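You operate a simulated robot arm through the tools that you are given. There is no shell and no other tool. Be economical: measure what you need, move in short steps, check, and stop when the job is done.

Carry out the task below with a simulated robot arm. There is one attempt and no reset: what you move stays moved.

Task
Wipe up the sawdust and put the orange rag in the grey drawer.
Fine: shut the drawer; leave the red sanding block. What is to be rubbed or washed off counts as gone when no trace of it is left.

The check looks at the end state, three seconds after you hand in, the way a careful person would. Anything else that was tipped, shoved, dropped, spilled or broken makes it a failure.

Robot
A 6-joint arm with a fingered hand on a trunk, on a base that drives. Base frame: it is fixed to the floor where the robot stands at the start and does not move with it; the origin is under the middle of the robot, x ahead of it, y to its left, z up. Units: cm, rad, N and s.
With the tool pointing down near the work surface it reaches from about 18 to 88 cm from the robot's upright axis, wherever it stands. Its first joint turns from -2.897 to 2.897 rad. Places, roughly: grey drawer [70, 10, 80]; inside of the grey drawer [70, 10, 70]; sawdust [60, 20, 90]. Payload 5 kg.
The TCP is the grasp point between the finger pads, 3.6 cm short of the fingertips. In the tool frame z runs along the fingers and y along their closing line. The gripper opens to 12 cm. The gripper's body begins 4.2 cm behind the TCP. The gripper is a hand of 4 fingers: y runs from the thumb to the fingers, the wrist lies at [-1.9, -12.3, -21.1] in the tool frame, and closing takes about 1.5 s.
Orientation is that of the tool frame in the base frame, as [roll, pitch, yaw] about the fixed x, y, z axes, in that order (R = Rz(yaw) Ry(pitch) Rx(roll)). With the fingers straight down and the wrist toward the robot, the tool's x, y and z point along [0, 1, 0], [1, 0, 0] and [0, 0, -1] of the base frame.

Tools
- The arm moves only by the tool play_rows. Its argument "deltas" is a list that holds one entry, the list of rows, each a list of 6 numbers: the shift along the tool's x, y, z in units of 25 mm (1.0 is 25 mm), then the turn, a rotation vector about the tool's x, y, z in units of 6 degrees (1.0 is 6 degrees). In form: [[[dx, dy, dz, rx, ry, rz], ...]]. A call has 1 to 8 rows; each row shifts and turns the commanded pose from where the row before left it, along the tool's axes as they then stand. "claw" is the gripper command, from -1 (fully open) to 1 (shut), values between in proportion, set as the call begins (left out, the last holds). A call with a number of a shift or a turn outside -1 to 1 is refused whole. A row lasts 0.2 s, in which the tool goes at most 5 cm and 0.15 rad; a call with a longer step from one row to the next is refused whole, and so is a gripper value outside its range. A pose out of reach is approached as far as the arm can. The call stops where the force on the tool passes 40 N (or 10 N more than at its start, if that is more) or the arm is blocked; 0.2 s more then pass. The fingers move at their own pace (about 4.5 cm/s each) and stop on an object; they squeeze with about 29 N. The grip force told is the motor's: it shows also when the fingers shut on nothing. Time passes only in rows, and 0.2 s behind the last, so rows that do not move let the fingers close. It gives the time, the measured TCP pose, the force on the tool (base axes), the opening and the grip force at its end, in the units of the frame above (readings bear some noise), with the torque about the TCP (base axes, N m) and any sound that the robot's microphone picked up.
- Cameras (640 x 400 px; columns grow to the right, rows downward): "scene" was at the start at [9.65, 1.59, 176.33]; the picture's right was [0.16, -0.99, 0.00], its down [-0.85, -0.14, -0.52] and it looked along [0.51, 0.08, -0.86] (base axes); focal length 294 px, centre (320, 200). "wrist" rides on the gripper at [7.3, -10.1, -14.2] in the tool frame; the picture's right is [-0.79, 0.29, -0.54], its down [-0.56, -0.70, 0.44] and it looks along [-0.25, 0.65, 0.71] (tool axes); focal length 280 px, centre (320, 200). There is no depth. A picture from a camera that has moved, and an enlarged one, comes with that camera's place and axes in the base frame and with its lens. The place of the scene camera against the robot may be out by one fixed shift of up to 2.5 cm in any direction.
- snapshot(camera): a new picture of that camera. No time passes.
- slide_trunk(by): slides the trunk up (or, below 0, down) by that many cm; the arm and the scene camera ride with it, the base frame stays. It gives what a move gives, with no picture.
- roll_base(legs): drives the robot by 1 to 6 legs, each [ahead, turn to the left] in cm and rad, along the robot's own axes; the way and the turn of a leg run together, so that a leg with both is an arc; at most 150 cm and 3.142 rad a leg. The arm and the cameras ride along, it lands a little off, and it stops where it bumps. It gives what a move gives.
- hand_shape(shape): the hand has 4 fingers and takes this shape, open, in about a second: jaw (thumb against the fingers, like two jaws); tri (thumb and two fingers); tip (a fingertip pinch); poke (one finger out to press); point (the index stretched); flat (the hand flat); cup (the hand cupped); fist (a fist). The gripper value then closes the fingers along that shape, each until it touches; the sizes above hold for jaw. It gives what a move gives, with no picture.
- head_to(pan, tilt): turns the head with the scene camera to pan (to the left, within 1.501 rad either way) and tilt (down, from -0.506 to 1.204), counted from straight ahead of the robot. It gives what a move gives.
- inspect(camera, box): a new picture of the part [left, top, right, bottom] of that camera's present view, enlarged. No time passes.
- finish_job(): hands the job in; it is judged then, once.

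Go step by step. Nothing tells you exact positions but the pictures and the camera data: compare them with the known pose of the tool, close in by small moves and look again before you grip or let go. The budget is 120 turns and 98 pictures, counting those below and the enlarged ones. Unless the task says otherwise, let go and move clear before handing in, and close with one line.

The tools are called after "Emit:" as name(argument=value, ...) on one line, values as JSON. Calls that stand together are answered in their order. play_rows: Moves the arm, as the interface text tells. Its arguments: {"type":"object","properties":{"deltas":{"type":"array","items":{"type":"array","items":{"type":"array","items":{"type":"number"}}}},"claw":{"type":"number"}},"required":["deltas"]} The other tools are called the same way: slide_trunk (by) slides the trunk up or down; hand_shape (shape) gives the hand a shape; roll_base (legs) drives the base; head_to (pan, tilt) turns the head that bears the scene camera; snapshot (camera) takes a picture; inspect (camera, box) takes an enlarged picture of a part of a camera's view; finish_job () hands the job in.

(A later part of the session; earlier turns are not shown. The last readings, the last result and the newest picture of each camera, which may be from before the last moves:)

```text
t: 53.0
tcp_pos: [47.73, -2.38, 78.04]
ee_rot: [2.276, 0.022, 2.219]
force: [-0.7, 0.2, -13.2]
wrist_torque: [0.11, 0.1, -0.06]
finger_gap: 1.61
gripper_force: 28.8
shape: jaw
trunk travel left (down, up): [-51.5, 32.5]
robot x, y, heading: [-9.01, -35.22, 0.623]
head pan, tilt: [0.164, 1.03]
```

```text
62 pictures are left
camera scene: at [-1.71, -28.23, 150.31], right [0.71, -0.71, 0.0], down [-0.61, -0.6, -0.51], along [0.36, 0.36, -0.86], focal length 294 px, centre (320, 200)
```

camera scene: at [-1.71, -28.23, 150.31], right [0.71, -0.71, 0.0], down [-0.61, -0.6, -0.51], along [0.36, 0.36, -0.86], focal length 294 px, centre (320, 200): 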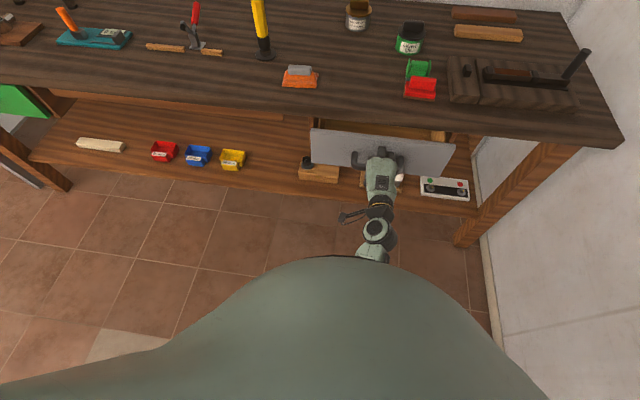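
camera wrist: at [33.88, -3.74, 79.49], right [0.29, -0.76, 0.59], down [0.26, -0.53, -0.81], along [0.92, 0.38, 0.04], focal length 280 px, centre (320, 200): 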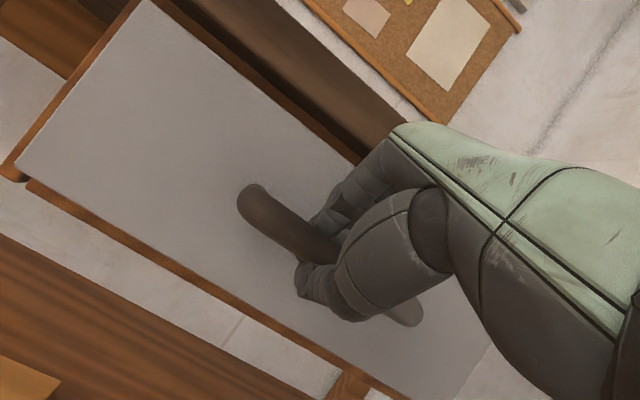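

The drawer is opening. I continue pulling, with slightly less upward load.

Emit:
play_rows(deltas=[[[0, -0.45, -0.44, 0, 0, 0], [0, -0.42, -0.48, 0, 0, 0], [0, -0.4, -0.48, 0, 0, 0], [0, -0.4, -0.48, 0, 0, 0], [0, -0.4, -0.48, 0, 0, 0], [0, -0.4, -0.48, 0, 0, 0]]])

Emit:
snapshot(camera="scene")

```text
t: 54.5
tcp_pos: [40.52, -7.64, 77.97]
ee_rot: [2.274, 0.021, 2.222]
force: [-10.3, 9.2, -9.7]
wrist_torque: [0.11, 0.12, -0.05]
finger_gap: 1.61
gripper_force: 29.3
shape: jaw
trunk travel left (down, up): [-51.5, 32.5]
robot x, y, heading: [-8.84, -35.08, 0.62]
head pan, tilt: [0.164, 1.03]
```

```text
61 pictures are left
camera scene: at [-1.15, -27.97, 150.25], right [0.71, -0.71, 0.0], down [-0.61, -0.61, -0.51], along [0.36, 0.36, -0.86], focal length 294 px, centre (320, 200)
```

scene: 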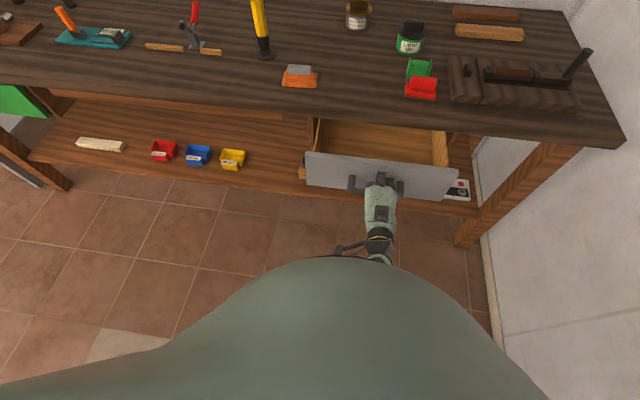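

About 14.5 cm open. A bit more pull for comfortable access, easing the sideways load.

Emit:
play_rows(deltas=[[[0.08, -0.42, -0.46, 0, 0, 0], [0.04, -0.4, -0.48, 0, 0, 0], [0, -0.4, -0.48, 0, 0, 0]]])

```text
t: 54.9
tcp_pos: [40.58, -7.93, 78.57]
ee_rot: [2.261, 0.037, 2.229]
force: [0.7, 2.1, -26.8]
wrist_torque: [0.01, 0.05, -0.11]
finger_gap: 1.66
gripper_force: 29.3
shape: jaw
trunk travel left (down, up): [-51.5, 32.5]
robot x, y, heading: [-9.18, -35.66, 0.62]
head pan, tilt: [0.164, 1.03]
stopped in row 2: the force on the tool passed its limit at 45 N (the readings are from after the stop); the commanded pose is now the measured one
```

That's the limit; 14.5 cm is enough. I release the handle and back off.

Emit:
play_rows(deltas=[[[0, 0, 0, 0, 0, 0], [0, 0, 0, 0, 0, 0], [0, 0, 0, 0, 0, 0], [0, 0, 0, 0, 0, 0], [0, 0, 0, 0, 0, 0]]], claw=0.1)

Emit:
play_rows(deltas=[[[0, 0, -0.5, 0, 0, 0], [0, 0, -0.6, 0, 0, 0], [0, 0, -0.6, 0, 0, 0]]])

Emit:
snapshot(camera="scene")

Emit:
snapshot(camera="wrist")

```text
t: 56.1
tcp_pos: [40.76, -8.08, 79.0]
ee_rot: [2.255, 0.036, 2.226]
force: [-1.0, -1.9, 1.5]
wrist_torque: [0.07, -0.09, -0.06]
finger_gap: 5.35
gripper_force: 0.1
shape: jaw
trunk travel left (down, up): [-51.5, 32.5]
robot x, y, heading: [-9.22, -35.01, 0.617]
head pan, tilt: [0.164, 1.03]
```

```text
t: 57.1
tcp_pos: [40.89, -9.26, 85.0]
ee_rot: [2.183, 0.07, 2.227]
force: [-0.7, -0.4, 0.4]
wrist_torque: [-0.04, -0.02, 0.01]
finger_gap: 5.4
gripper_force: 0.0
shape: jaw
trunk travel left (down, up): [-51.5, 32.5]
robot x, y, heading: [-8.75, -35.21, 0.622]
head pan, tilt: [0.164, 1.03]
stopped in row 3: the arm was blocked; the commanded pose is now the measured one
```

```text
60 pictures are left
camera scene: at [-1.09, -27.96, 150.15], right [0.71, -0.71, 0.0], down [-0.61, -0.61, -0.51], along [0.36, 0.36, -0.86], focal length 294 px, centre (320, 200)
```

scene: 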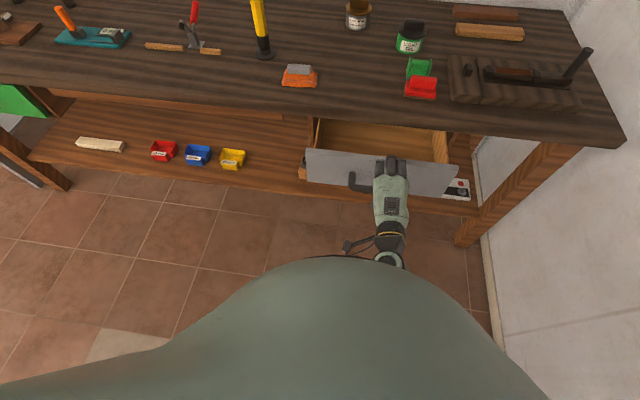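

```text
59 pictures are left
camera wrist: at [22.78, -14.19, 84.44], right [0.24, -0.76, 0.6], down [0.34, -0.51, -0.79], along [0.91, 0.39, 0.14], focal length 280 px, centre (320, 200)
```

wrist: 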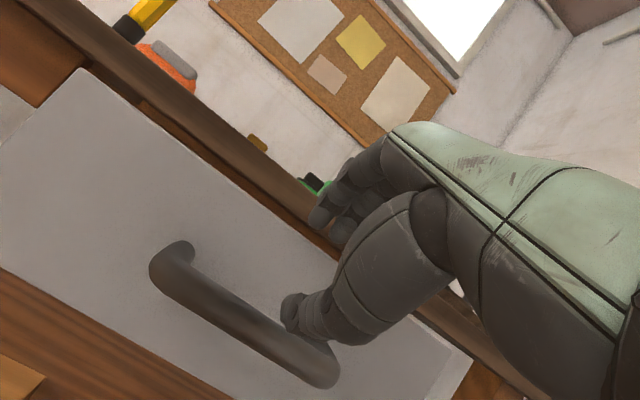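

The handle is free and the drawer stays open. I raise the trunk so the hand clears the bench, and tilt the hand back to pointing down.

Emit:
slide_trunk(by=30)

Emit:
play_rows(deltas=[[[0, 0, 0, 0.95, 0, 0], [0, 0.3, 0, 0.95, 0, 0], [0, 0.3, 0, 0.95, 0, 0], [0, 0.3, 0, 0.95, 0, 0], [0, 0.3, 0, 0.95, 0, 0], [0, 0.3, 0, 0.95, 0, 0], [0, 0.3, 0, 0.95, 0, 0], [0, 0.3, 0, 0.95, 0, 0]]])

```text
t: 60.1
tcp_pos: [40.85, -9.07, 114.99]
ee_rot: [2.186, 0.07, 2.227]
force: [-0.2, -0.3, -0.5]
wrist_torque: [0.0, 0.04, 0.01]
finger_gap: 5.4
gripper_force: 0.1
shape: jaw
trunk travel left (down, up): [-81.5, 2.5]
robot x, y, heading: [-9.39, -35.09, 0.621]
head pan, tilt: [0.164, 1.03]
```

```text
t: 61.9
tcp_pos: [43.79, -6.68, 117.89]
ee_rot: [2.98, 0.07, 2.226]
force: [0.6, 0.3, -0.3]
wrist_torque: [-0.03, 0.03, 0.02]
finger_gap: 5.39
gripper_force: 0.0
shape: jaw
trunk travel left (down, up): [-81.5, 2.5]
robot x, y, heading: [-8.9, -35.11, 0.617]
head pan, tilt: [0.164, 1.03]
```

Finish levelling the hand and slide left toward the rag's position.

Emit:
play_rows(deltas=[[[0.4, 0, 0, 0.8, 0.33, -0.1], [0.8, 0, 0, 0.75, 0.34, -0.1], [1, 0, 0, 0, 0, 0], [1, 0, 0, 0, 0, 0], [1, 0, 0, 0, 0, 0], [1, 0, 0, 0, 0, 0], [1, 0, 0, 0, 0, 0], [1, 0, 0, 0, 0, 0]]])

Emit:
play_rows(deltas=[[[1, 0.5, 0, 0, 0, 0], [1, 1, 0, 0, 0, 0], [1, 1, 0, 0, 0, 0], [0.4, 1, 0, 0, 0, 0]]])

Emit:
roll_base(legs=[[12, 0]])

Emit:
snapshot(camera="scene")

Emit:
snapshot(camera="wrist")

```text
t: 63.7
tcp_pos: [32.57, 7.23, 117.81]
ee_rot: [-3.141, 0.001, 2.251]
force: [-0.6, 0.1, -0.1]
wrist_torque: [-0.01, -0.01, 0.0]
finger_gap: 5.37
gripper_force: 0.1
shape: jaw
trunk travel left (down, up): [-81.5, 2.5]
robot x, y, heading: [-8.85, -35.05, 0.619]
head pan, tilt: [0.164, 1.03]
```

```text
t: 64.7
tcp_pos: [33.8, 19.55, 117.62]
ee_rot: [-3.139, 0.002, 2.252]
force: [0.2, 0.4, 0.1]
wrist_torque: [0.0, 0.01, 0.0]
finger_gap: 5.4
gripper_force: 0.0
shape: jaw
trunk travel left (down, up): [-81.5, 2.5]
robot x, y, heading: [-8.8, -35.46, 0.614]
head pan, tilt: [0.164, 1.03]
```

```text
t: 66.0
tcp_pos: [43.65, 26.38, 117.72]
ee_rot: [3.141, 0.002, 2.251]
force: [0.0, 0.0, 0.8]
wrist_torque: [-0.02, -0.02, 0.0]
finger_gap: 5.41
gripper_force: 0.0
shape: jaw
trunk travel left (down, up): [-81.5, 2.5]
robot x, y, heading: [0.88, -27.92, 0.622]
head pan, tilt: [0.164, 1.03]
```

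```text
58 pictures are left
camera scene: at [7.82, -21.42, 180.34], right [0.71, -0.71, 0.0], down [-0.61, -0.6, -0.52], along [0.37, 0.36, -0.86], focal length 294 px, centre (320, 200)
```

scene: 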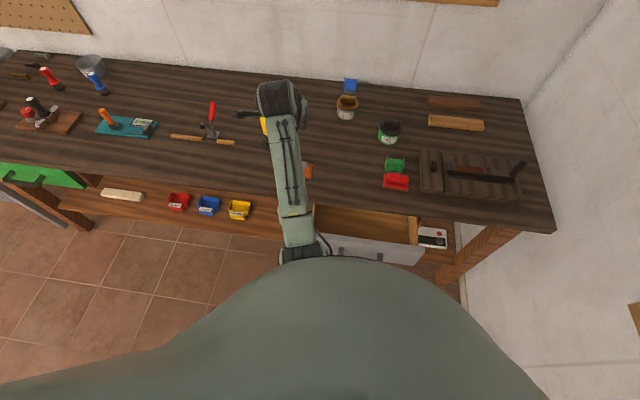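

```text
57 pictures are left
camera wrist: at [31.24, 25.58, 132.03], right [0.72, -0.43, 0.54], down [-0.19, -0.88, -0.44], along [0.67, 0.21, -0.71], focal length 280 px, centre (320, 200)
```

wrist: 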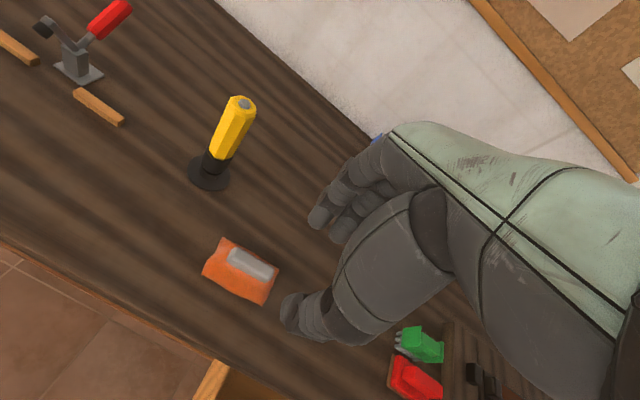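

The rag is unmoved at about (49.4, 30.3). I position over it and descend.

Emit:
play_rows(deltas=[[[-0.1, 0.9, 0, 0, 0, 0], [-0.13, 0.95, 0, 0, 0, 0], [0, 0.93, 0, 0, 0, 0], [0, 0, 1, 0, 0, 0], [0, 0, 1, 0, 0, 0], [0, 0, 1, 0, 0, 0], [0, 0, 1, 0, 0, 0], [0, 0, 1, 0, 0, 0]]], claw=0.0)

Emit:
snapshot(camera="wrist")

```text
t: 67.8
tcp_pos: [49.28, 30.22, 105.12]
ee_rot: [3.141, 0.002, 2.252]
force: [-0.8, -0.4, 0.0]
wrist_torque: [-0.01, 0.0, 0.0]
finger_gap: 5.97
gripper_force: 0.0
shape: jaw
trunk travel left (down, up): [-81.5, 2.5]
robot x, y, heading: [0.38, -28.53, 0.621]
head pan, tilt: [0.164, 1.03]
```

```text
56 pictures are left
camera wrist: at [36.97, 29.54, 119.36], right [0.72, -0.43, 0.54], down [-0.19, -0.88, -0.44], along [0.67, 0.21, -0.71], focal length 280 px, centre (320, 200)
```

wrist: 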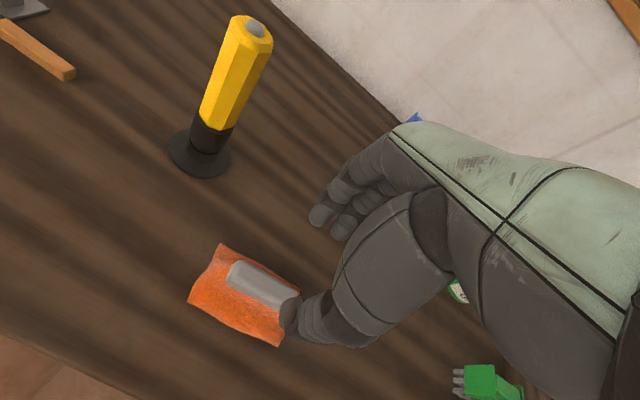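

Aligned. Lower the rest and grip.

Emit:
play_rows(deltas=[[[0, 0, 1, 0, 0, 0], [0, 0, 1, 0, 0, 0], [0, 0, 0.9, 0, 0, 0], [0, 0, 0.6, 0, 0, 0], [0, 0, 0.35, 0, 0, 0], [0, 0, 0.25, 0, 0, 0]]])

Emit:
play_rows(deltas=[[[0, 0, 0, 0, 0, 0], [0, 0, 0, 0, 0, 0], [0, 0, 0, 0, 0, 0], [0, 0, 0, 0, 0, 0], [0, 0, 0, 0, 0, 0], [0, 0, 0, 0, 0, 0], [0, 0, 0, 0, 0, 0]]], claw=1)

Emit:
play_rows(deltas=[[[0, 0, -0.6, 0, 0, 0], [0, 0, -1, 0, 0, 0], [0, 0, -1, 0, 0, 0], [0, 0, -1, 0, 0, 0], [0, 0, -1, 0, 0, 0], [0, 0, -1, 0, 0, 0]]])

Emit:
snapshot(camera="wrist")

```text
t: 69.2
tcp_pos: [49.35, 30.29, 94.96]
ee_rot: [-3.141, 0.002, 2.252]
force: [-0.2, 0.8, 0.3]
wrist_torque: [0.0, -0.01, -0.01]
finger_gap: 5.98
gripper_force: 0.0
shape: jaw
trunk travel left (down, up): [-81.5, 2.5]
robot x, y, heading: [0.71, -28.07, 0.621]
head pan, tilt: [0.164, 1.03]
```

```text
t: 70.8
tcp_pos: [49.57, 30.3, 95.11]
ee_rot: [3.141, 0.0, 2.251]
force: [-0.5, -0.7, 1.2]
wrist_torque: [-0.03, -0.05, -0.04]
finger_gap: 4.02
gripper_force: 29.2
shape: jaw
trunk travel left (down, up): [-81.5, 2.5]
robot x, y, heading: [0.71, -28.37, 0.619]
head pan, tilt: [0.164, 1.03]
```

```text
t: 72.2
tcp_pos: [49.31, 30.22, 108.92]
ee_rot: [-3.141, 0.002, 2.252]
force: [0.2, 0.1, -0.6]
wrist_torque: [-0.02, 0.02, -0.03]
finger_gap: 3.96
gripper_force: 29.0
shape: jaw
trunk travel left (down, up): [-81.5, 2.5]
robot x, y, heading: [0.86, -28.21, 0.621]
head pan, tilt: [0.164, 1.03]
```

```text
55 pictures are left
camera wrist: at [36.97, 29.53, 123.21], right [0.72, -0.43, 0.54], down [-0.19, -0.88, -0.44], along [0.67, 0.21, -0.71], focal length 280 px, centre (320, 200)
```

wrist: 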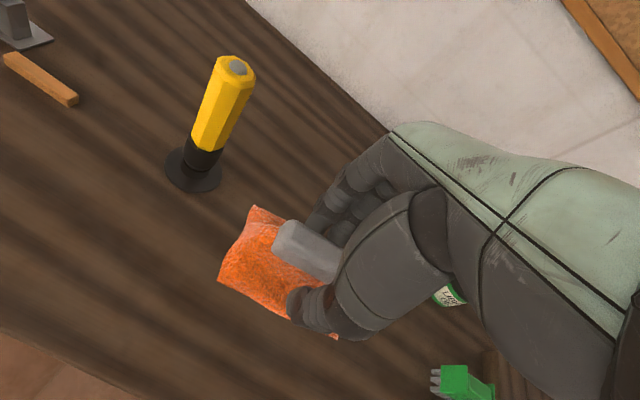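

The rag is held again. I carry it over the open drawer, staying high.

Emit:
play_rows(deltas=[[[-0.9, -0.65, 0, 0, 0, 0.4], [-0.93, -0.68, 0, 0, 0, 0], [-0.93, -0.68, 0, 0, 0, 0], [-0.93, -0.68, 0, 0, 0, 0], [-0.93, -0.68, 0, 0, 0, 0], [-0.93, -0.68, 0, 0, 0, 0], [-0.93, -0.68, 0, 0, 0, 0], [-0.93, -0.68, 0, 0, 0, 0]]])

Emit:
play_rows(deltas=[[[-0.93, -0.65, 0, 0, 0, 0], [-0.93, -0.65, 0, 0, 0, 0], [-0.9, -0.65, 0, 0, 0, 0], [0, 0, 0, 0, 0, 0]]])

Emit:
snapshot(camera="wrist")

Emit:
snapshot(camera="scene")

```text
t: 74.0
tcp_pos: [49.71, 7.42, 109.09]
ee_rot: [3.14, 0.002, 2.21]
force: [-0.5, -0.8, -0.6]
wrist_torque: [0.05, 0.02, 0.03]
finger_gap: 3.97
gripper_force: 28.4
shape: jaw
trunk travel left (down, up): [-81.5, 2.5]
robot x, y, heading: [0.76, -28.38, 0.627]
head pan, tilt: [0.164, 1.03]
```

```text
t: 75.0
tcp_pos: [49.98, -1.09, 108.92]
ee_rot: [3.141, 0.003, 2.209]
force: [0.3, -0.2, -1.4]
wrist_torque: [0.0, -0.01, -0.03]
finger_gap: 3.94
gripper_force: 28.6
shape: jaw
trunk travel left (down, up): [-81.5, 2.5]
robot x, y, heading: [0.91, -28.39, 0.622]
head pan, tilt: [0.164, 1.03]
```

```text
54 pictures are left
camera wrist: at [37.64, -1.27, 123.19], right [0.7, -0.46, 0.54], down [-0.23, -0.87, -0.44], along [0.67, 0.19, -0.71], focal length 280 px, centre (320, 200)
```

wrist: 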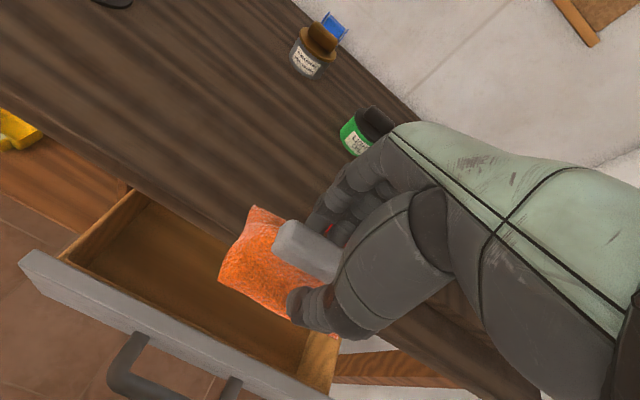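

```text
53 pictures are left
camera scene: at [7.98, -21.3, 180.33], right [0.71, -0.71, 0.0], down [-0.61, -0.6, -0.52], along [0.37, 0.36, -0.86], focal length 294 px, centre (320, 200)
```

scene: 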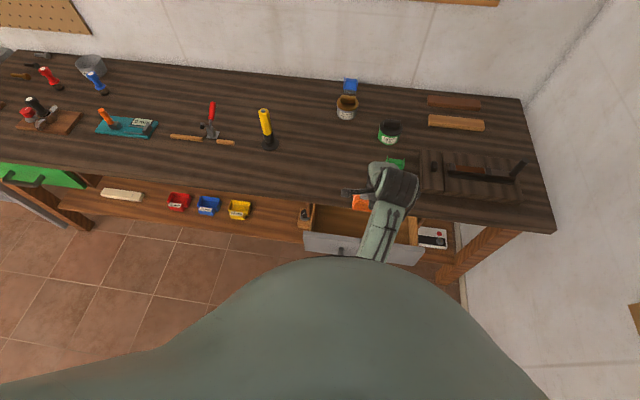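

The rag is over the drawer, which seems open by ~12 cm now. I'll zoom to judge clearance between the front panel and the bench edge.

Emit:
inspect(camera="wrist", box=[0, 160, 384, 400])

Emit:
inspect(camera="scene", box=[290, 180, 450, 280])

```text
1.67 times, centred on (192, 280) of wrist
camera zoom: at [37.64, -1.27, 123.19], right [0.7, -0.46, 0.54], down [-0.23, -0.87, -0.44], along [0.67, 0.19, -0.71], focal length 467 px, centre (533, 67)
```

zoom: 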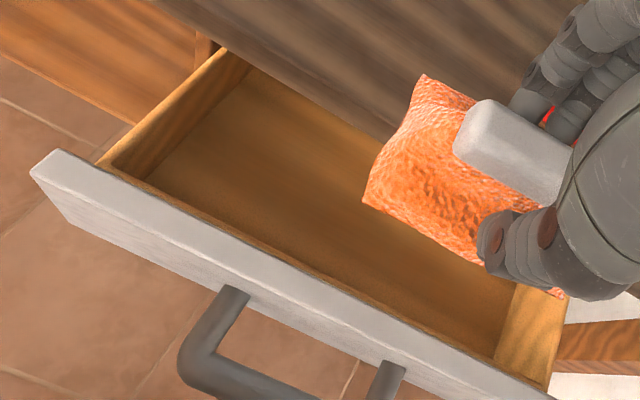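

```text
4.00 times, centred on (370, 230) of scene
camera zoom: at [7.98, -21.3, 180.33], right [0.71, -0.71, 0.0], down [-0.61, -0.6, -0.52], along [0.37, 0.36, -0.86], focal length 1177 px, centre (120, 80)
```

zoom: 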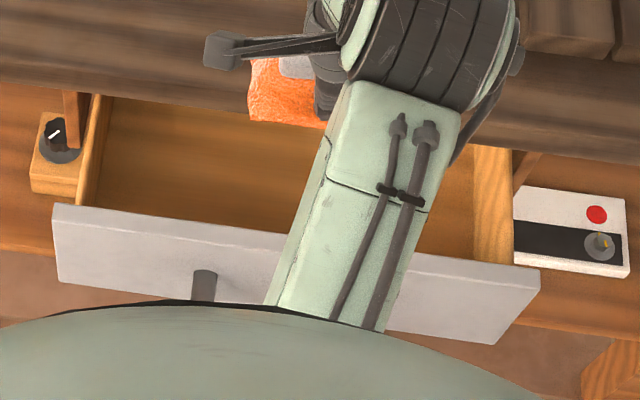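

Opening spans v≈37–45.4 cm (8.4 cm) for a 6.6 cm deep rag: it fits. I shift 1.7 cm toward the bench and lower until just above the rim.

Emit:
play_rows(deltas=[[[0, 0.66, 0, 0, 0, 0], [0, 0, 1, 0, 0, 0], [0, 0, 1, 0, 0, 0], [0, 0, 1, 0, 0, 0], [0, 0, 1, 0, 0, 0], [0, 0, 1, 0, 0, 0], [0, 0, 0.6, 0, 0, 0]]])

Emit:
snapshot(camera="wrist")

Emit:
inspect(camera="scene", box=[290, 180, 450, 280])

```text
t: 76.6
tcp_pos: [51.46, -0.19, 94.96]
ee_rot: [3.141, 0.001, 2.21]
force: [-0.7, -0.4, -0.4]
wrist_torque: [0.04, -0.01, 0.0]
finger_gap: 3.95
gripper_force: 28.7
shape: jaw
trunk travel left (down, up): [-81.5, 2.5]
robot x, y, heading: [0.6, -28.19, 0.62]
head pan, tilt: [0.164, 1.03]
```

```text
50 pictures are left
camera wrist: at [38.95, -0.44, 109.31], right [0.7, -0.46, 0.54], down [-0.23, -0.87, -0.44], along [0.68, 0.19, -0.71], focal length 280 px, centre (320, 200)
```

wrist: 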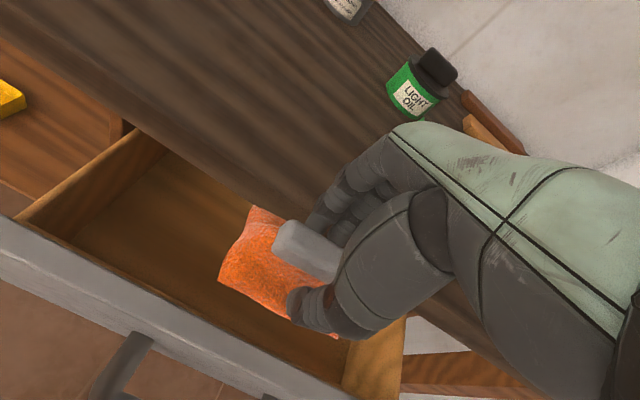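

```text
4.00 times, centred on (370, 230) of scene
camera zoom: at [8.01, -21.3, 180.33], right [0.71, -0.71, 0.0], down [-0.61, -0.6, -0.52], along [0.37, 0.36, -0.86], focal length 1177 px, centre (120, 80)
```

zoom: 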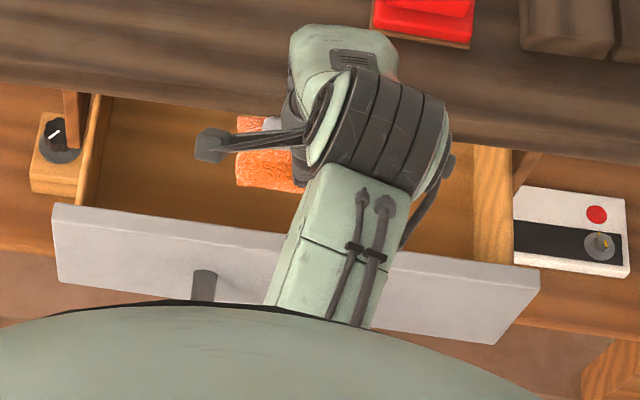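

Rag is just above the bench level and close to its edge; I nudge it 4 mm outward and lower it past the rim.

Emit:
play_rows(deltas=[[[0, -0.18, 0, 0, 0, 0], [0, 0, 0.6, 0, 0, 0], [0, 0, 0.7, 0, 0, 0], [0, 0, 0.7, 0, 0, 0], [0, 0, 0.7, 0, 0, 0], [0, 0, 0.7, 0, 0, 0]]])

Emit:
snapshot(camera="wrist")

```text
t: 77.8
tcp_pos: [50.5, -0.72, 89.6]
ee_rot: [3.134, 0.002, 2.21]
force: [-27.0, -17.4, 27.5]
wrist_torque: [0.8, -1.75, -0.36]
finger_gap: 3.51
gripper_force: 29.2
shape: jaw
trunk travel left (down, up): [-81.5, 2.5]
robot x, y, heading: [0.81, -28.5, 0.618]
head pan, tilt: [0.164, 1.03]
stopped in row 5: the force on the tool passed its limit at 48 N (the readings are from after the stop); the commanded pose is now the measured one
```

```text
48 pictures are left
camera wrist: at [38.03, -0.95, 103.77], right [0.7, -0.46, 0.55], down [-0.23, -0.87, -0.45], along [0.68, 0.19, -0.71], focal length 280 px, centre (320, 200)
```

wrist: 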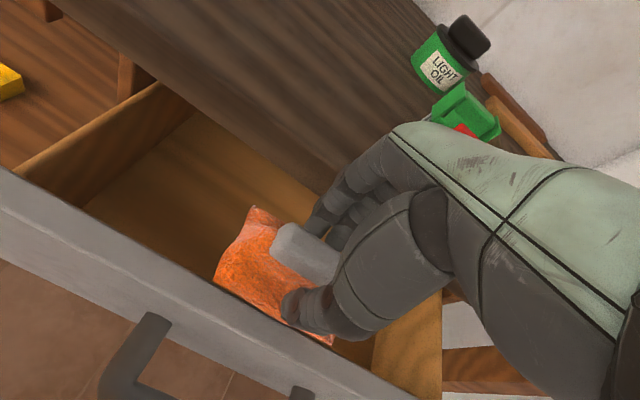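

The finger knuckles touched the bench edge; the drawer needs to be further out. I'll rise, tilt the hand so the rag's near edge dips down, and use it to push the drawer front outward from inside.

Emit:
play_rows(deltas=[[[0, -0.2, -0.4, 0, 0, 0], [0, -0.1, -0.8, 0, 0, 0], [0, 0, 0, -1, 0, 0], [0, 0, 0, -1, 0, 0], [0, 0, 0, -1, 0, 0], [0, 0, 0, -1, 0, 0], [0, 0, 0, -1, 0, 0]]])

Emit:
snapshot(camera="wrist")

Emit:
inspect(camera="scene", box=[290, 150, 450, 250])

```text
t: 79.4
tcp_pos: [50.28, -0.91, 92.02]
ee_rot: [2.617, 0.004, 2.208]
force: [0.4, 0.3, 0.2]
wrist_torque: [-0.03, -0.04, 0.0]
finger_gap: 3.69
gripper_force: 29.3
shape: jaw
trunk travel left (down, up): [-81.5, 2.5]
robot x, y, heading: [0.61, -28.25, 0.618]
head pan, tilt: [0.164, 1.03]
```

```text
47 pictures are left
camera wrist: at [33.23, -4.55, 99.41], right [0.45, -0.65, 0.62], down [0.03, -0.68, -0.73], along [0.89, 0.35, -0.29], focal length 280 px, centre (320, 200)
```

wrist: 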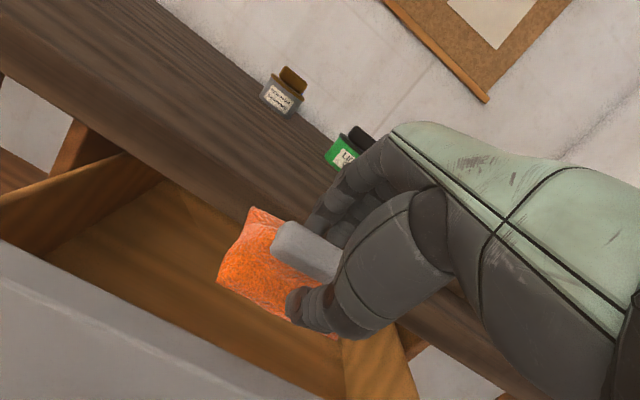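

```text
4.00 times, centred on (370, 200) of scene
camera zoom: at [7.91, -21.36, 180.33], right [0.7, -0.71, 0.0], down [-0.61, -0.6, -0.52], along [0.37, 0.36, -0.86], focal length 1177 px, centre (120, 200)
```

zoom: 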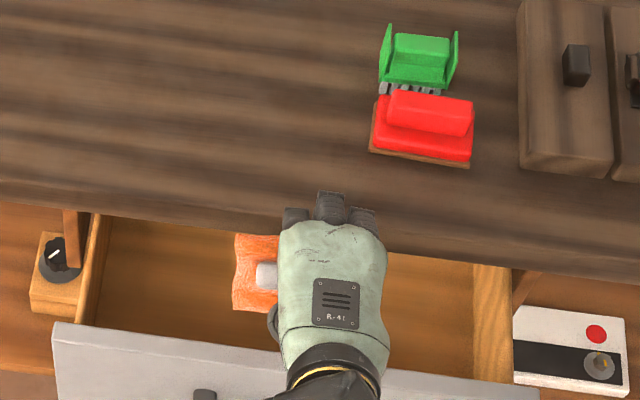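

Tilting further to 45° gives more clearance from the bench edge; then lower so thumb and rag's near edge sit just inside the front panel.

Emit:
play_rows(deltas=[[[0, -0.15, -0.15, -0.9, 0, 0], [0, -0.15, -0.15, -0.8, 0, 0], [0, 0, 0, -0.8, 0, 0], [0, -0.4, 0.4, 0, 0, 0], [0, -0.4, 0.4, 0, 0, 0], [0, -0.3, 0.3, 0, 0, 0]]])

Emit:
snapshot(camera="wrist")

Emit:
inspect(camera="scene", box=[290, 150, 450, 250])

```text
t: 80.8
tcp_pos: [49.59, -1.59, 88.62]
ee_rot: [2.352, 0.001, 2.211]
force: [0.6, 1.5, 4.4]
wrist_torque: [-0.04, 0.06, 0.0]
finger_gap: 3.67
gripper_force: 28.7
shape: jaw
trunk travel left (down, up): [-81.5, 2.5]
robot x, y, heading: [0.69, -28.41, 0.617]
head pan, tilt: [0.164, 1.03]
```

```text
45 pictures are left
camera wrist: at [31.41, -5.98, 91.49], right [0.32, -0.74, 0.59], down [0.19, -0.56, -0.81], along [0.93, 0.37, -0.04], focal length 280 px, centre (320, 200)
```

wrist: 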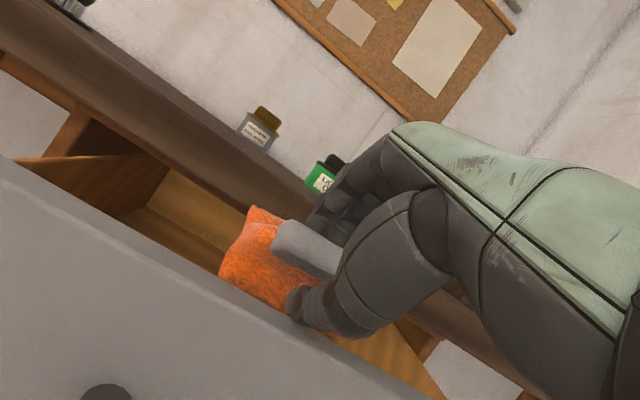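

```text
4.00 times, centred on (370, 200) of scene
camera zoom: at [7.83, -21.4, 180.35], right [0.7, -0.71, 0.0], down [-0.61, -0.6, -0.52], along [0.37, 0.36, -0.86], focal length 1177 px, centre (120, 200)
```

zoom: 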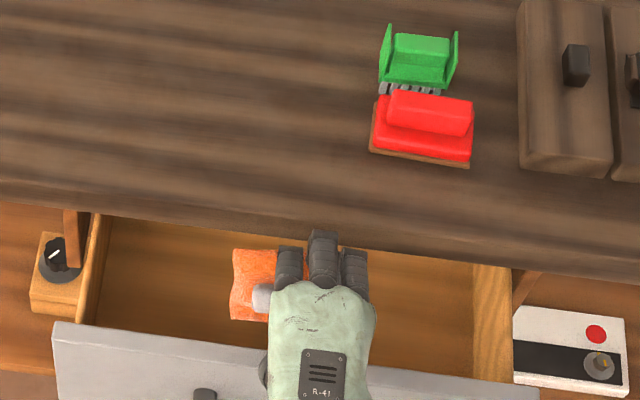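

The rag's near edge is now below the panel top on the inside. Push outward along the drawer direction.

Emit:
play_rows(deltas=[[[0, -0.25, -0.25, 0, 0, 0], [0, -0.25, -0.25, 0, 0, 0], [0, -0.25, -0.25, 0, 0, 0], [0, -0.25, -0.25, 0, 0, 0]]])

Emit:
inspect(camera="scene", box=[290, 150, 450, 250])

```text
t: 81.8
tcp_pos: [46.67, -3.71, 88.42]
ee_rot: [2.356, 0.001, 2.209]
force: [-1.0, -0.2, -0.4]
wrist_torque: [0.02, 0.0, 0.01]
finger_gap: 3.26
gripper_force: 28.8
shape: jaw
trunk travel left (down, up): [-81.5, 2.5]
robot x, y, heading: [0.88, -28.24, 0.61]
head pan, tilt: [0.164, 1.03]
```

```text
4.00 times, centred on (370, 200) of scene
camera zoom: at [7.87, -21.38, 180.33], right [0.7, -0.71, 0.0], down [-0.61, -0.6, -0.52], along [0.37, 0.36, -0.86], focal length 1177 px, centre (120, 200)
```

zoom: 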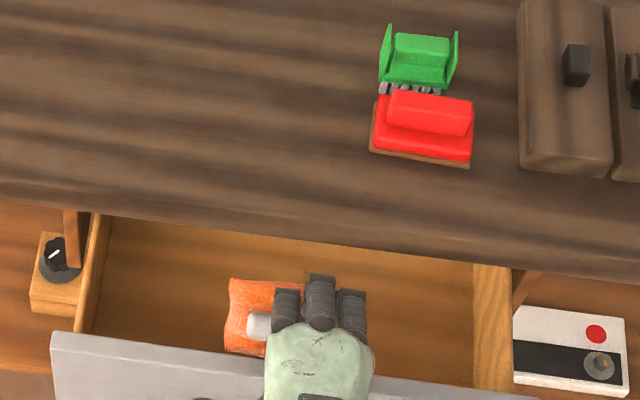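

Emit:
snapshot(camera="wrist")

```text
42 pictures are left
camera wrist: at [28.56, -8.08, 91.38], right [0.33, -0.74, 0.59], down [0.19, -0.56, -0.81], along [0.93, 0.37, -0.04], focal length 280 px, centre (320, 200)
```

wrist: 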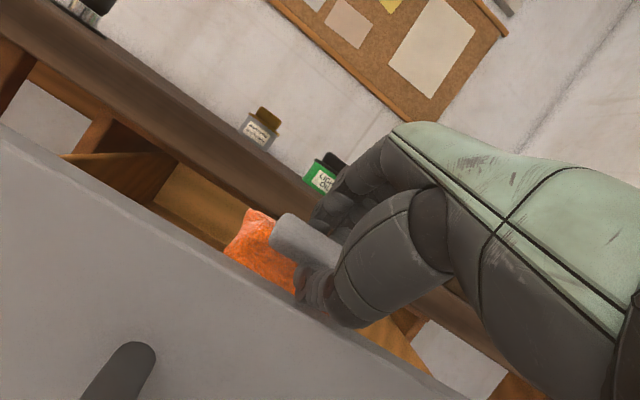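

I see (camera view) the thumb and rag are inside, behind the panel top, and the drawer is moving out. Continue pushing.

Emit:
play_rows(deltas=[[[0, -0.3, -0.2, 0, 0, 0], [0, -0.25, -0.25, 0, 0, 0], [0, -0.25, -0.25, 0, 0, 0], [0, -0.25, -0.25, 0, 0, 0]]])

Emit:
snapshot(camera="wrist")

Emit:
inspect(camera="scene", box=[290, 150, 450, 250])

```text
t: 82.8
tcp_pos: [45.01, -5.56, 88.42]
ee_rot: [2.352, 0.003, 2.21]
force: [1.1, 0.0, 0.5]
wrist_torque: [0.02, -0.03, 0.03]
finger_gap: 3.26
gripper_force: 28.6
shape: jaw
trunk travel left (down, up): [-81.5, 2.5]
robot x, y, heading: [0.91, -28.3, 0.621]
head pan, tilt: [0.164, 1.03]
```

```text
41 pictures are left
camera wrist: at [26.9, -10.02, 91.26], right [0.33, -0.74, 0.59], down [0.19, -0.56, -0.81], along [0.93, 0.38, -0.04], focal length 280 px, centre (320, 200)
```

wrist: 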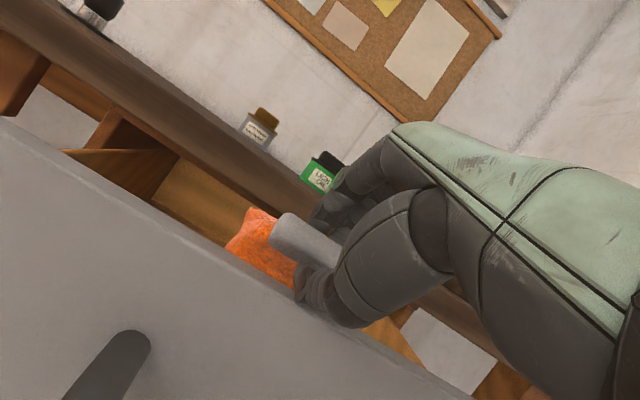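

```text
4.00 times, centred on (370, 200) of scene
camera zoom: at [9.06, -21.24, 180.28], right [0.7, -0.71, 0.0], down [-0.61, -0.6, -0.51], along [0.36, 0.36, -0.86], focal length 1177 px, centre (120, 200)
```

zoom: 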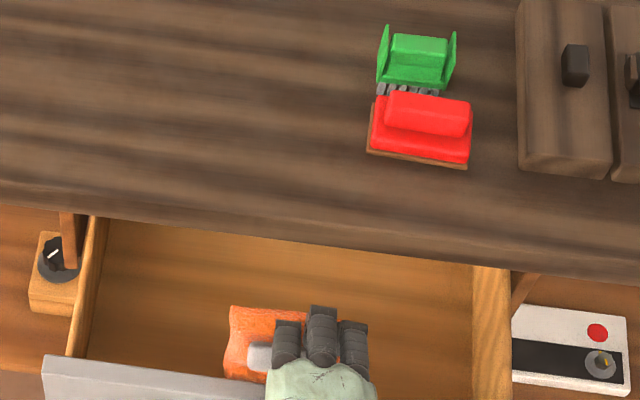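

The drawer is now about 15 cm open inside. I move the rag to the middle of the opening, then level the hand.

Emit:
play_rows(deltas=[[[0, 0.5, -0.3, 0, 0, 0], [0, 0.5, 0.2, 0, 0, 0], [0, 0.5, 0.5, 0, 0, 0], [0, 0.5, 0.5, 0, 0, 0], [0, 0, 0, 0, 0, 0]]])

Emit:
play_rows(deltas=[[[0, 0, 0, 0.95, 0, 0], [0, 0, 0, 0.95, 0, 0], [0, 0, 0, 0.95, 0, 0], [0, 0, 0, 0.95, 0, 0], [0, 0, 0, 0.95, 0, 0], [0, 0, 0, 0.95, 0, 0], [0, 0, 0, 0.95, 0, 0], [0, 0, 0, 0.87, 0, 0]]])

Emit:
snapshot(camera="wrist")

Emit:
inspect(camera="scene", box=[290, 150, 450, 250])

```text
t: 84.0
tcp_pos: [47.95, -2.57, 90.23]
ee_rot: [2.355, 0.002, 2.211]
force: [1.2, 0.4, -0.2]
wrist_torque: [-0.04, 0.04, 0.0]
finger_gap: 3.27
gripper_force: 29.1
shape: jaw
trunk travel left (down, up): [-81.5, 2.5]
robot x, y, heading: [0.59, -28.25, 0.625]
head pan, tilt: [0.164, 1.03]
```

```text
t: 85.8
tcp_pos: [48.13, -2.56, 90.1]
ee_rot: [-3.138, 0.002, 2.208]
force: [-0.1, -0.5, -0.8]
wrist_torque: [0.0, 0.01, 0.02]
finger_gap: 3.25
gripper_force: 29.6
shape: jaw
trunk travel left (down, up): [-81.5, 2.5]
robot x, y, heading: [0.56, -28.51, 0.614]
head pan, tilt: [0.164, 1.03]
```

```text
39 pictures are left
camera wrist: at [35.69, -2.78, 104.46], right [0.7, -0.46, 0.54], down [-0.23, -0.87, -0.44], along [0.67, 0.18, -0.72], focal length 280 px, centre (320, 200)
```

wrist: 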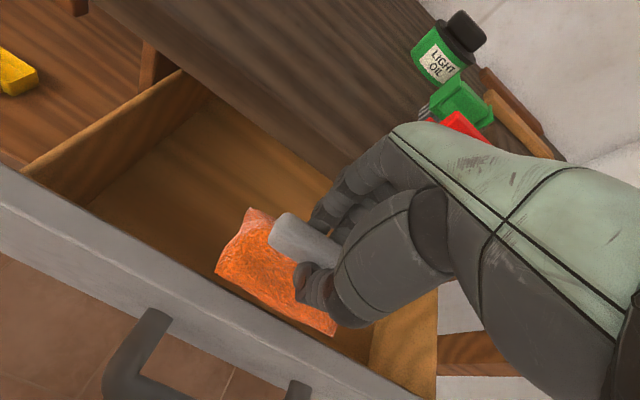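

```text
4.00 times, centred on (370, 200) of scene
camera zoom: at [8.03, -21.35, 180.32], right [0.7, -0.71, 0.0], down [-0.61, -0.6, -0.52], along [0.37, 0.36, -0.86], focal length 1177 px, centre (120, 200)
```

zoom: 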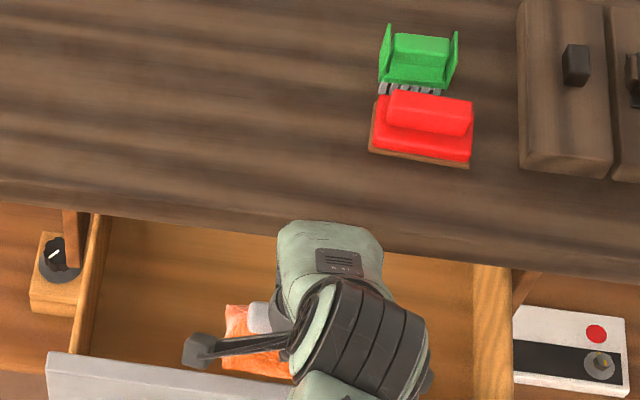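

Clear view: panel's inner edge at v≈33.7, bench edge 45.4. I shift 1 cm toward the middle and lower the rag into the drawer.

Emit:
play_rows(deltas=[[[0, 0.4, 0, 0, 0, 0], [0, 0, 0.5, 0, 0, 0], [0, 0, 0.6, 0, 0, 0], [0, 0, 0.6, 0, 0, 0], [0, 0, 0.6, 0, 0, 0], [0, 0, 0.5, 0, 0, 0]]])

Emit:
snapshot(camera="wrist")

```text
t: 87.2
tcp_pos: [48.83, -2.08, 83.31]
ee_rot: [-3.14, 0.002, 2.209]
force: [-0.7, 0.1, -1.3]
wrist_torque: [-0.01, 0.01, 0.01]
finger_gap: 3.26
gripper_force: 28.4
shape: jaw
trunk travel left (down, up): [-81.5, 2.5]
robot x, y, heading: [0.54, -28.58, 0.621]
head pan, tilt: [0.164, 1.03]
```

```text
37 pictures are left
camera wrist: at [36.48, -2.25, 97.58], right [0.7, -0.46, 0.54], down [-0.23, -0.87, -0.44], along [0.67, 0.19, -0.72], focal length 280 px, centre (320, 200)
```

wrist: 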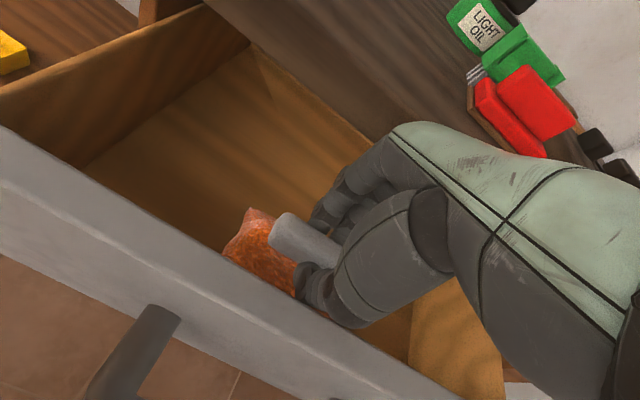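

No contact; continue lowering carefully.

Emit:
play_rows(deltas=[[[0, 0.1, 0.3, 0, 0, 0], [0, 0, 0.3, 0, 0, 0], [0, 0, 0.3, 0, 0, 0], [0, 0, 0.3, 0, 0, 0]]])

```text
t: 88.2
tcp_pos: [48.98, -1.88, 80.27]
ee_rot: [-3.138, 0.001, 2.21]
force: [0.6, 1.3, -0.2]
wrist_torque: [-0.02, 0.05, -0.01]
finger_gap: 3.27
gripper_force: 29.0
shape: jaw
trunk travel left (down, up): [-81.5, 2.5]
robot x, y, heading: [0.51, -28.16, 0.615]
head pan, tilt: [0.164, 1.03]
```

Emit:
play_rows(deltas=[[[0, 0, 0.25, 0, 0, 0], [0, 0, 0.25, 0, 0, 0], [0, 0, 0.25, 0, 0, 0], [0, 0, 0.25, 0, 0, 0]]])

Emit:
snapshot(camera="wrist")

```text
t: 89.2
tcp_pos: [49.06, -1.96, 77.89]
ee_rot: [3.141, 0.004, 2.21]
force: [1.7, 1.2, 3.9]
wrist_torque: [-0.02, 0.13, 0.0]
finger_gap: 3.26
gripper_force: 28.8
shape: jaw
trunk travel left (down, up): [-81.5, 2.5]
robot x, y, heading: [1.24, -28.56, 0.618]
head pan, tilt: [0.164, 1.03]
```

```text
36 pictures are left
camera wrist: at [36.55, -2.12, 92.14], right [0.7, -0.46, 0.54], down [-0.23, -0.87, -0.44], along [0.68, 0.19, -0.71], focal length 280 px, centre (320, 200)
```

wrist: 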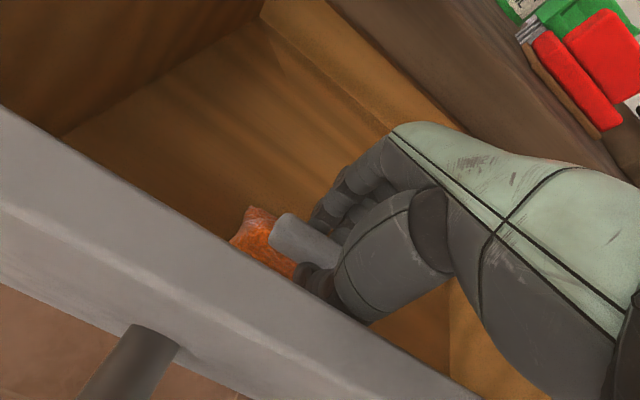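

The rag lightly touches the drawer floor. I open the fingers and lift straight out.

Emit:
play_rows(deltas=[[[0, 0, 0, 0, 0, 0], [0, 0, 0, 0, 0, 0], [0, 0, 0, 0, 0, 0], [0, 0, 0, 0, 0, 0]]], claw=0.15)

Emit:
play_rows(deltas=[[[0, 0, -0.4, 0, 0, 0], [0, 0, -0.6, 0, 0, 0], [0, 0, -0.8, 0, 0, 0], [0, 0, -0.8, 0, 0, 0]]])

Emit:
snapshot(camera="wrist")

```text
t: 90.2
tcp_pos: [48.83, -2.04, 77.74]
ee_rot: [-3.141, 0.002, 2.21]
force: [1.5, 0.7, -0.9]
wrist_torque: [-0.01, -0.02, -0.03]
finger_gap: 5.02
gripper_force: 0.0
shape: jaw
trunk travel left (down, up): [-81.5, 2.5]
robot x, y, heading: [0.56, -28.66, 0.621]
head pan, tilt: [0.164, 1.03]
```

```text
t: 91.2
tcp_pos: [48.89, -2.0, 84.26]
ee_rot: [-3.138, 0.003, 2.21]
force: [-1.3, 0.4, 0.5]
wrist_torque: [-0.01, -0.02, -0.02]
finger_gap: 5.08
gripper_force: 0.1
shape: jaw
trunk travel left (down, up): [-81.5, 2.5]
robot x, y, heading: [0.99, -28.47, 0.615]
head pan, tilt: [0.164, 1.03]
```

```text
35 pictures are left
camera wrist: at [36.49, -2.12, 98.51], right [0.7, -0.46, 0.54], down [-0.23, -0.87, -0.44], along [0.67, 0.19, -0.72], focal length 280 px, centre (320, 200)
```

wrist: 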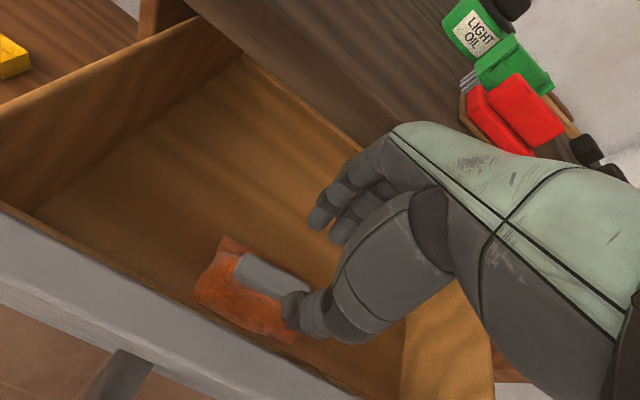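

The rag lies flat inside the drawer. I raise the hand clear, then back the robot up to get at the handle again for closing.

Emit:
play_rows(deltas=[[[0, 0, -1, 0, 0, 0], [0, 0, -1, 0, 0, 0], [0, 0, -1, 0, 0, 0], [0, 0, -1, 0, 0, 0], [0, 0, -1, 0, 0, 0], [0, 0, -1, 0, 0, 0], [0, 0, -1, 0, 0, 0], [0, 0, -1, 0, 0, 0]]])

Emit:
roll_base(legs=[[-24, 0]])

Emit:
snapshot(camera="wrist")

Emit:
snapshot(camera="scene")

```text
t: 93.0
tcp_pos: [48.98, -1.75, 104.18]
ee_rot: [-3.14, 0.002, 2.211]
force: [0.2, -0.6, 0.4]
wrist_torque: [0.0, 0.04, -0.02]
finger_gap: 5.06
gripper_force: 0.1
shape: jaw
trunk travel left (down, up): [-81.5, 2.5]
robot x, y, heading: [0.39, -28.45, 0.621]
head pan, tilt: [0.164, 1.03]
```

```text
t: 94.9
tcp_pos: [29.61, -15.62, 104.2]
ee_rot: [-3.139, 0.001, 2.21]
force: [0.4, 0.4, 0.5]
wrist_torque: [0.05, -0.02, 0.02]
finger_gap: 5.07
gripper_force: 0.0
shape: jaw
trunk travel left (down, up): [-81.5, 2.5]
robot x, y, heading: [-18.71, -42.48, 0.623]
head pan, tilt: [0.164, 1.03]
```

```text
34 pictures are left
camera wrist: at [17.21, -15.81, 118.51], right [0.7, -0.46, 0.54], down [-0.23, -0.87, -0.44], along [0.67, 0.18, -0.71], focal length 280 px, centre (320, 200)
```

wrist: 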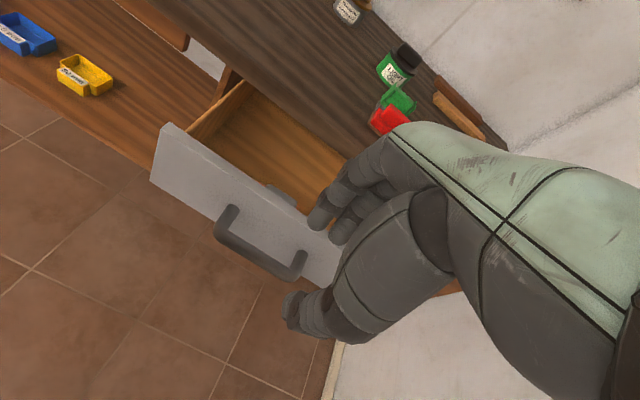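

```text
33 pictures are left
camera scene: at [-11.45, -35.16, 180.32], right [0.7, -0.71, 0.0], down [-0.61, -0.6, -0.51], along [0.37, 0.36, -0.86], focal length 294 px, centre (320, 200)
```

scene: 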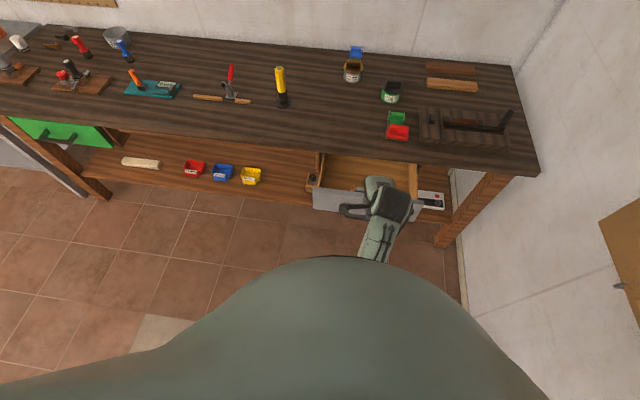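

Handle bar now at about u≈31, v≈24.5, z≈77.6. I tilt the hand 49° as before and lower the trunk to handle height, keeping short of the bar.

Emit:
play_rows(deltas=[[[0, 0.2, 0, -1, 0, 0], [0, 0.2, 0, -1, 0, 0], [0, 0, 0, -1, 0, 0], [0, 0, 0, -1, 0, 0], [0, 0, 0, -1, 0, 0], [0, 0, 0, -1, 0, 0], [0, 0, 0, -1, 0, 0], [0, 0, 0, -1, 0, 0]]])

Emit:
slide_trunk(by=-20)

Emit:
snapshot(camera="wrist")

Emit:
snapshot(camera="scene")

```text
t: 96.7
tcp_pos: [30.69, -14.97, 104.18]
ee_rot: [2.306, 0.002, 2.208]
force: [0.4, 0.6, 0.8]
wrist_torque: [-0.03, 0.04, -0.01]
finger_gap: 5.06
gripper_force: 0.0
shape: jaw
trunk travel left (down, up): [-81.5, 2.5]
robot x, y, heading: [-18.67, -42.14, 0.623]
head pan, tilt: [0.164, 1.03]
```

```text
t: 98.8
tcp_pos: [30.61, -14.88, 84.2]
ee_rot: [2.306, 0.002, 2.209]
force: [0.0, -0.7, -0.2]
wrist_torque: [0.01, 0.01, 0.0]
finger_gap: 5.09
gripper_force: 0.0
shape: jaw
trunk travel left (down, up): [-61.5, 22.5]
robot x, y, heading: [-18.43, -42.12, 0.62]
head pan, tilt: [0.164, 1.03]
```

```text
32 pictures are left
camera wrist: at [12.46, -19.39, 86.21], right [0.3, -0.76, 0.58], down [0.22, -0.54, -0.81], along [0.93, 0.37, 0.0], focal length 280 px, centre (320, 200)
```

wrist: 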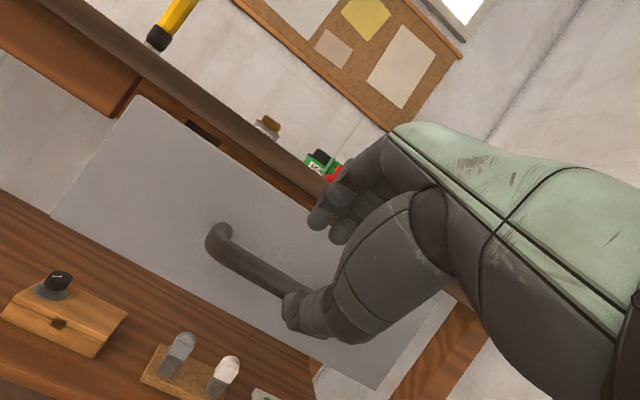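

```text
31 pictures are left
camera scene: at [-11.09, -34.83, 160.24], right [0.7, -0.71, 0.0], down [-0.61, -0.6, -0.51], along [0.36, 0.36, -0.86], focal length 294 px, centre (320, 200)
```

scene: 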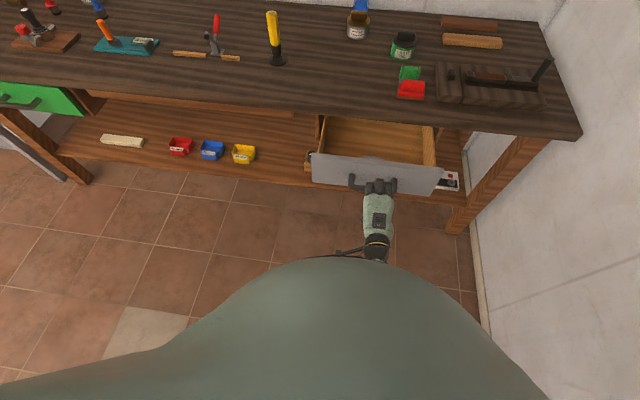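

Bar lies ~10.9 cm ahead along the tool and 1.2 cm to the finger side. I advance onto it and close.

Emit:
play_rows(deltas=[[[0, 0.25, 0.6, 0, 0, 0], [0, 0.2, 0.7, 0, 0, 0], [0, 0, 0.7, 0, 0, 0], [0, 0, 0.6, 0, 0, 0], [0, 0, 0.4, 0, 0, 0]]])

Emit:
snapshot(camera="wrist")

```text
t: 100.0
tcp_pos: [35.28, -11.26, 80.03]
ee_rot: [2.307, 0.003, 2.208]
force: [0.4, 0.6, 0.2]
wrist_torque: [0.01, -0.02, -0.01]
finger_gap: 5.08
gripper_force: 0.1
shape: jaw
trunk travel left (down, up): [-61.5, 22.5]
robot x, y, heading: [-19.06, -42.41, 0.615]
head pan, tilt: [0.164, 1.03]
```

```text
30 pictures are left
camera wrist: at [17.16, -15.84, 82.13], right [0.3, -0.76, 0.58], down [0.22, -0.53, -0.82], along [0.93, 0.37, 0.01], focal length 280 px, centre (320, 200)
```

wrist: 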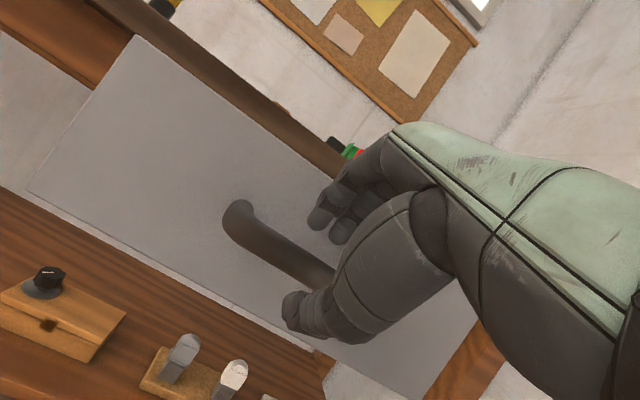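

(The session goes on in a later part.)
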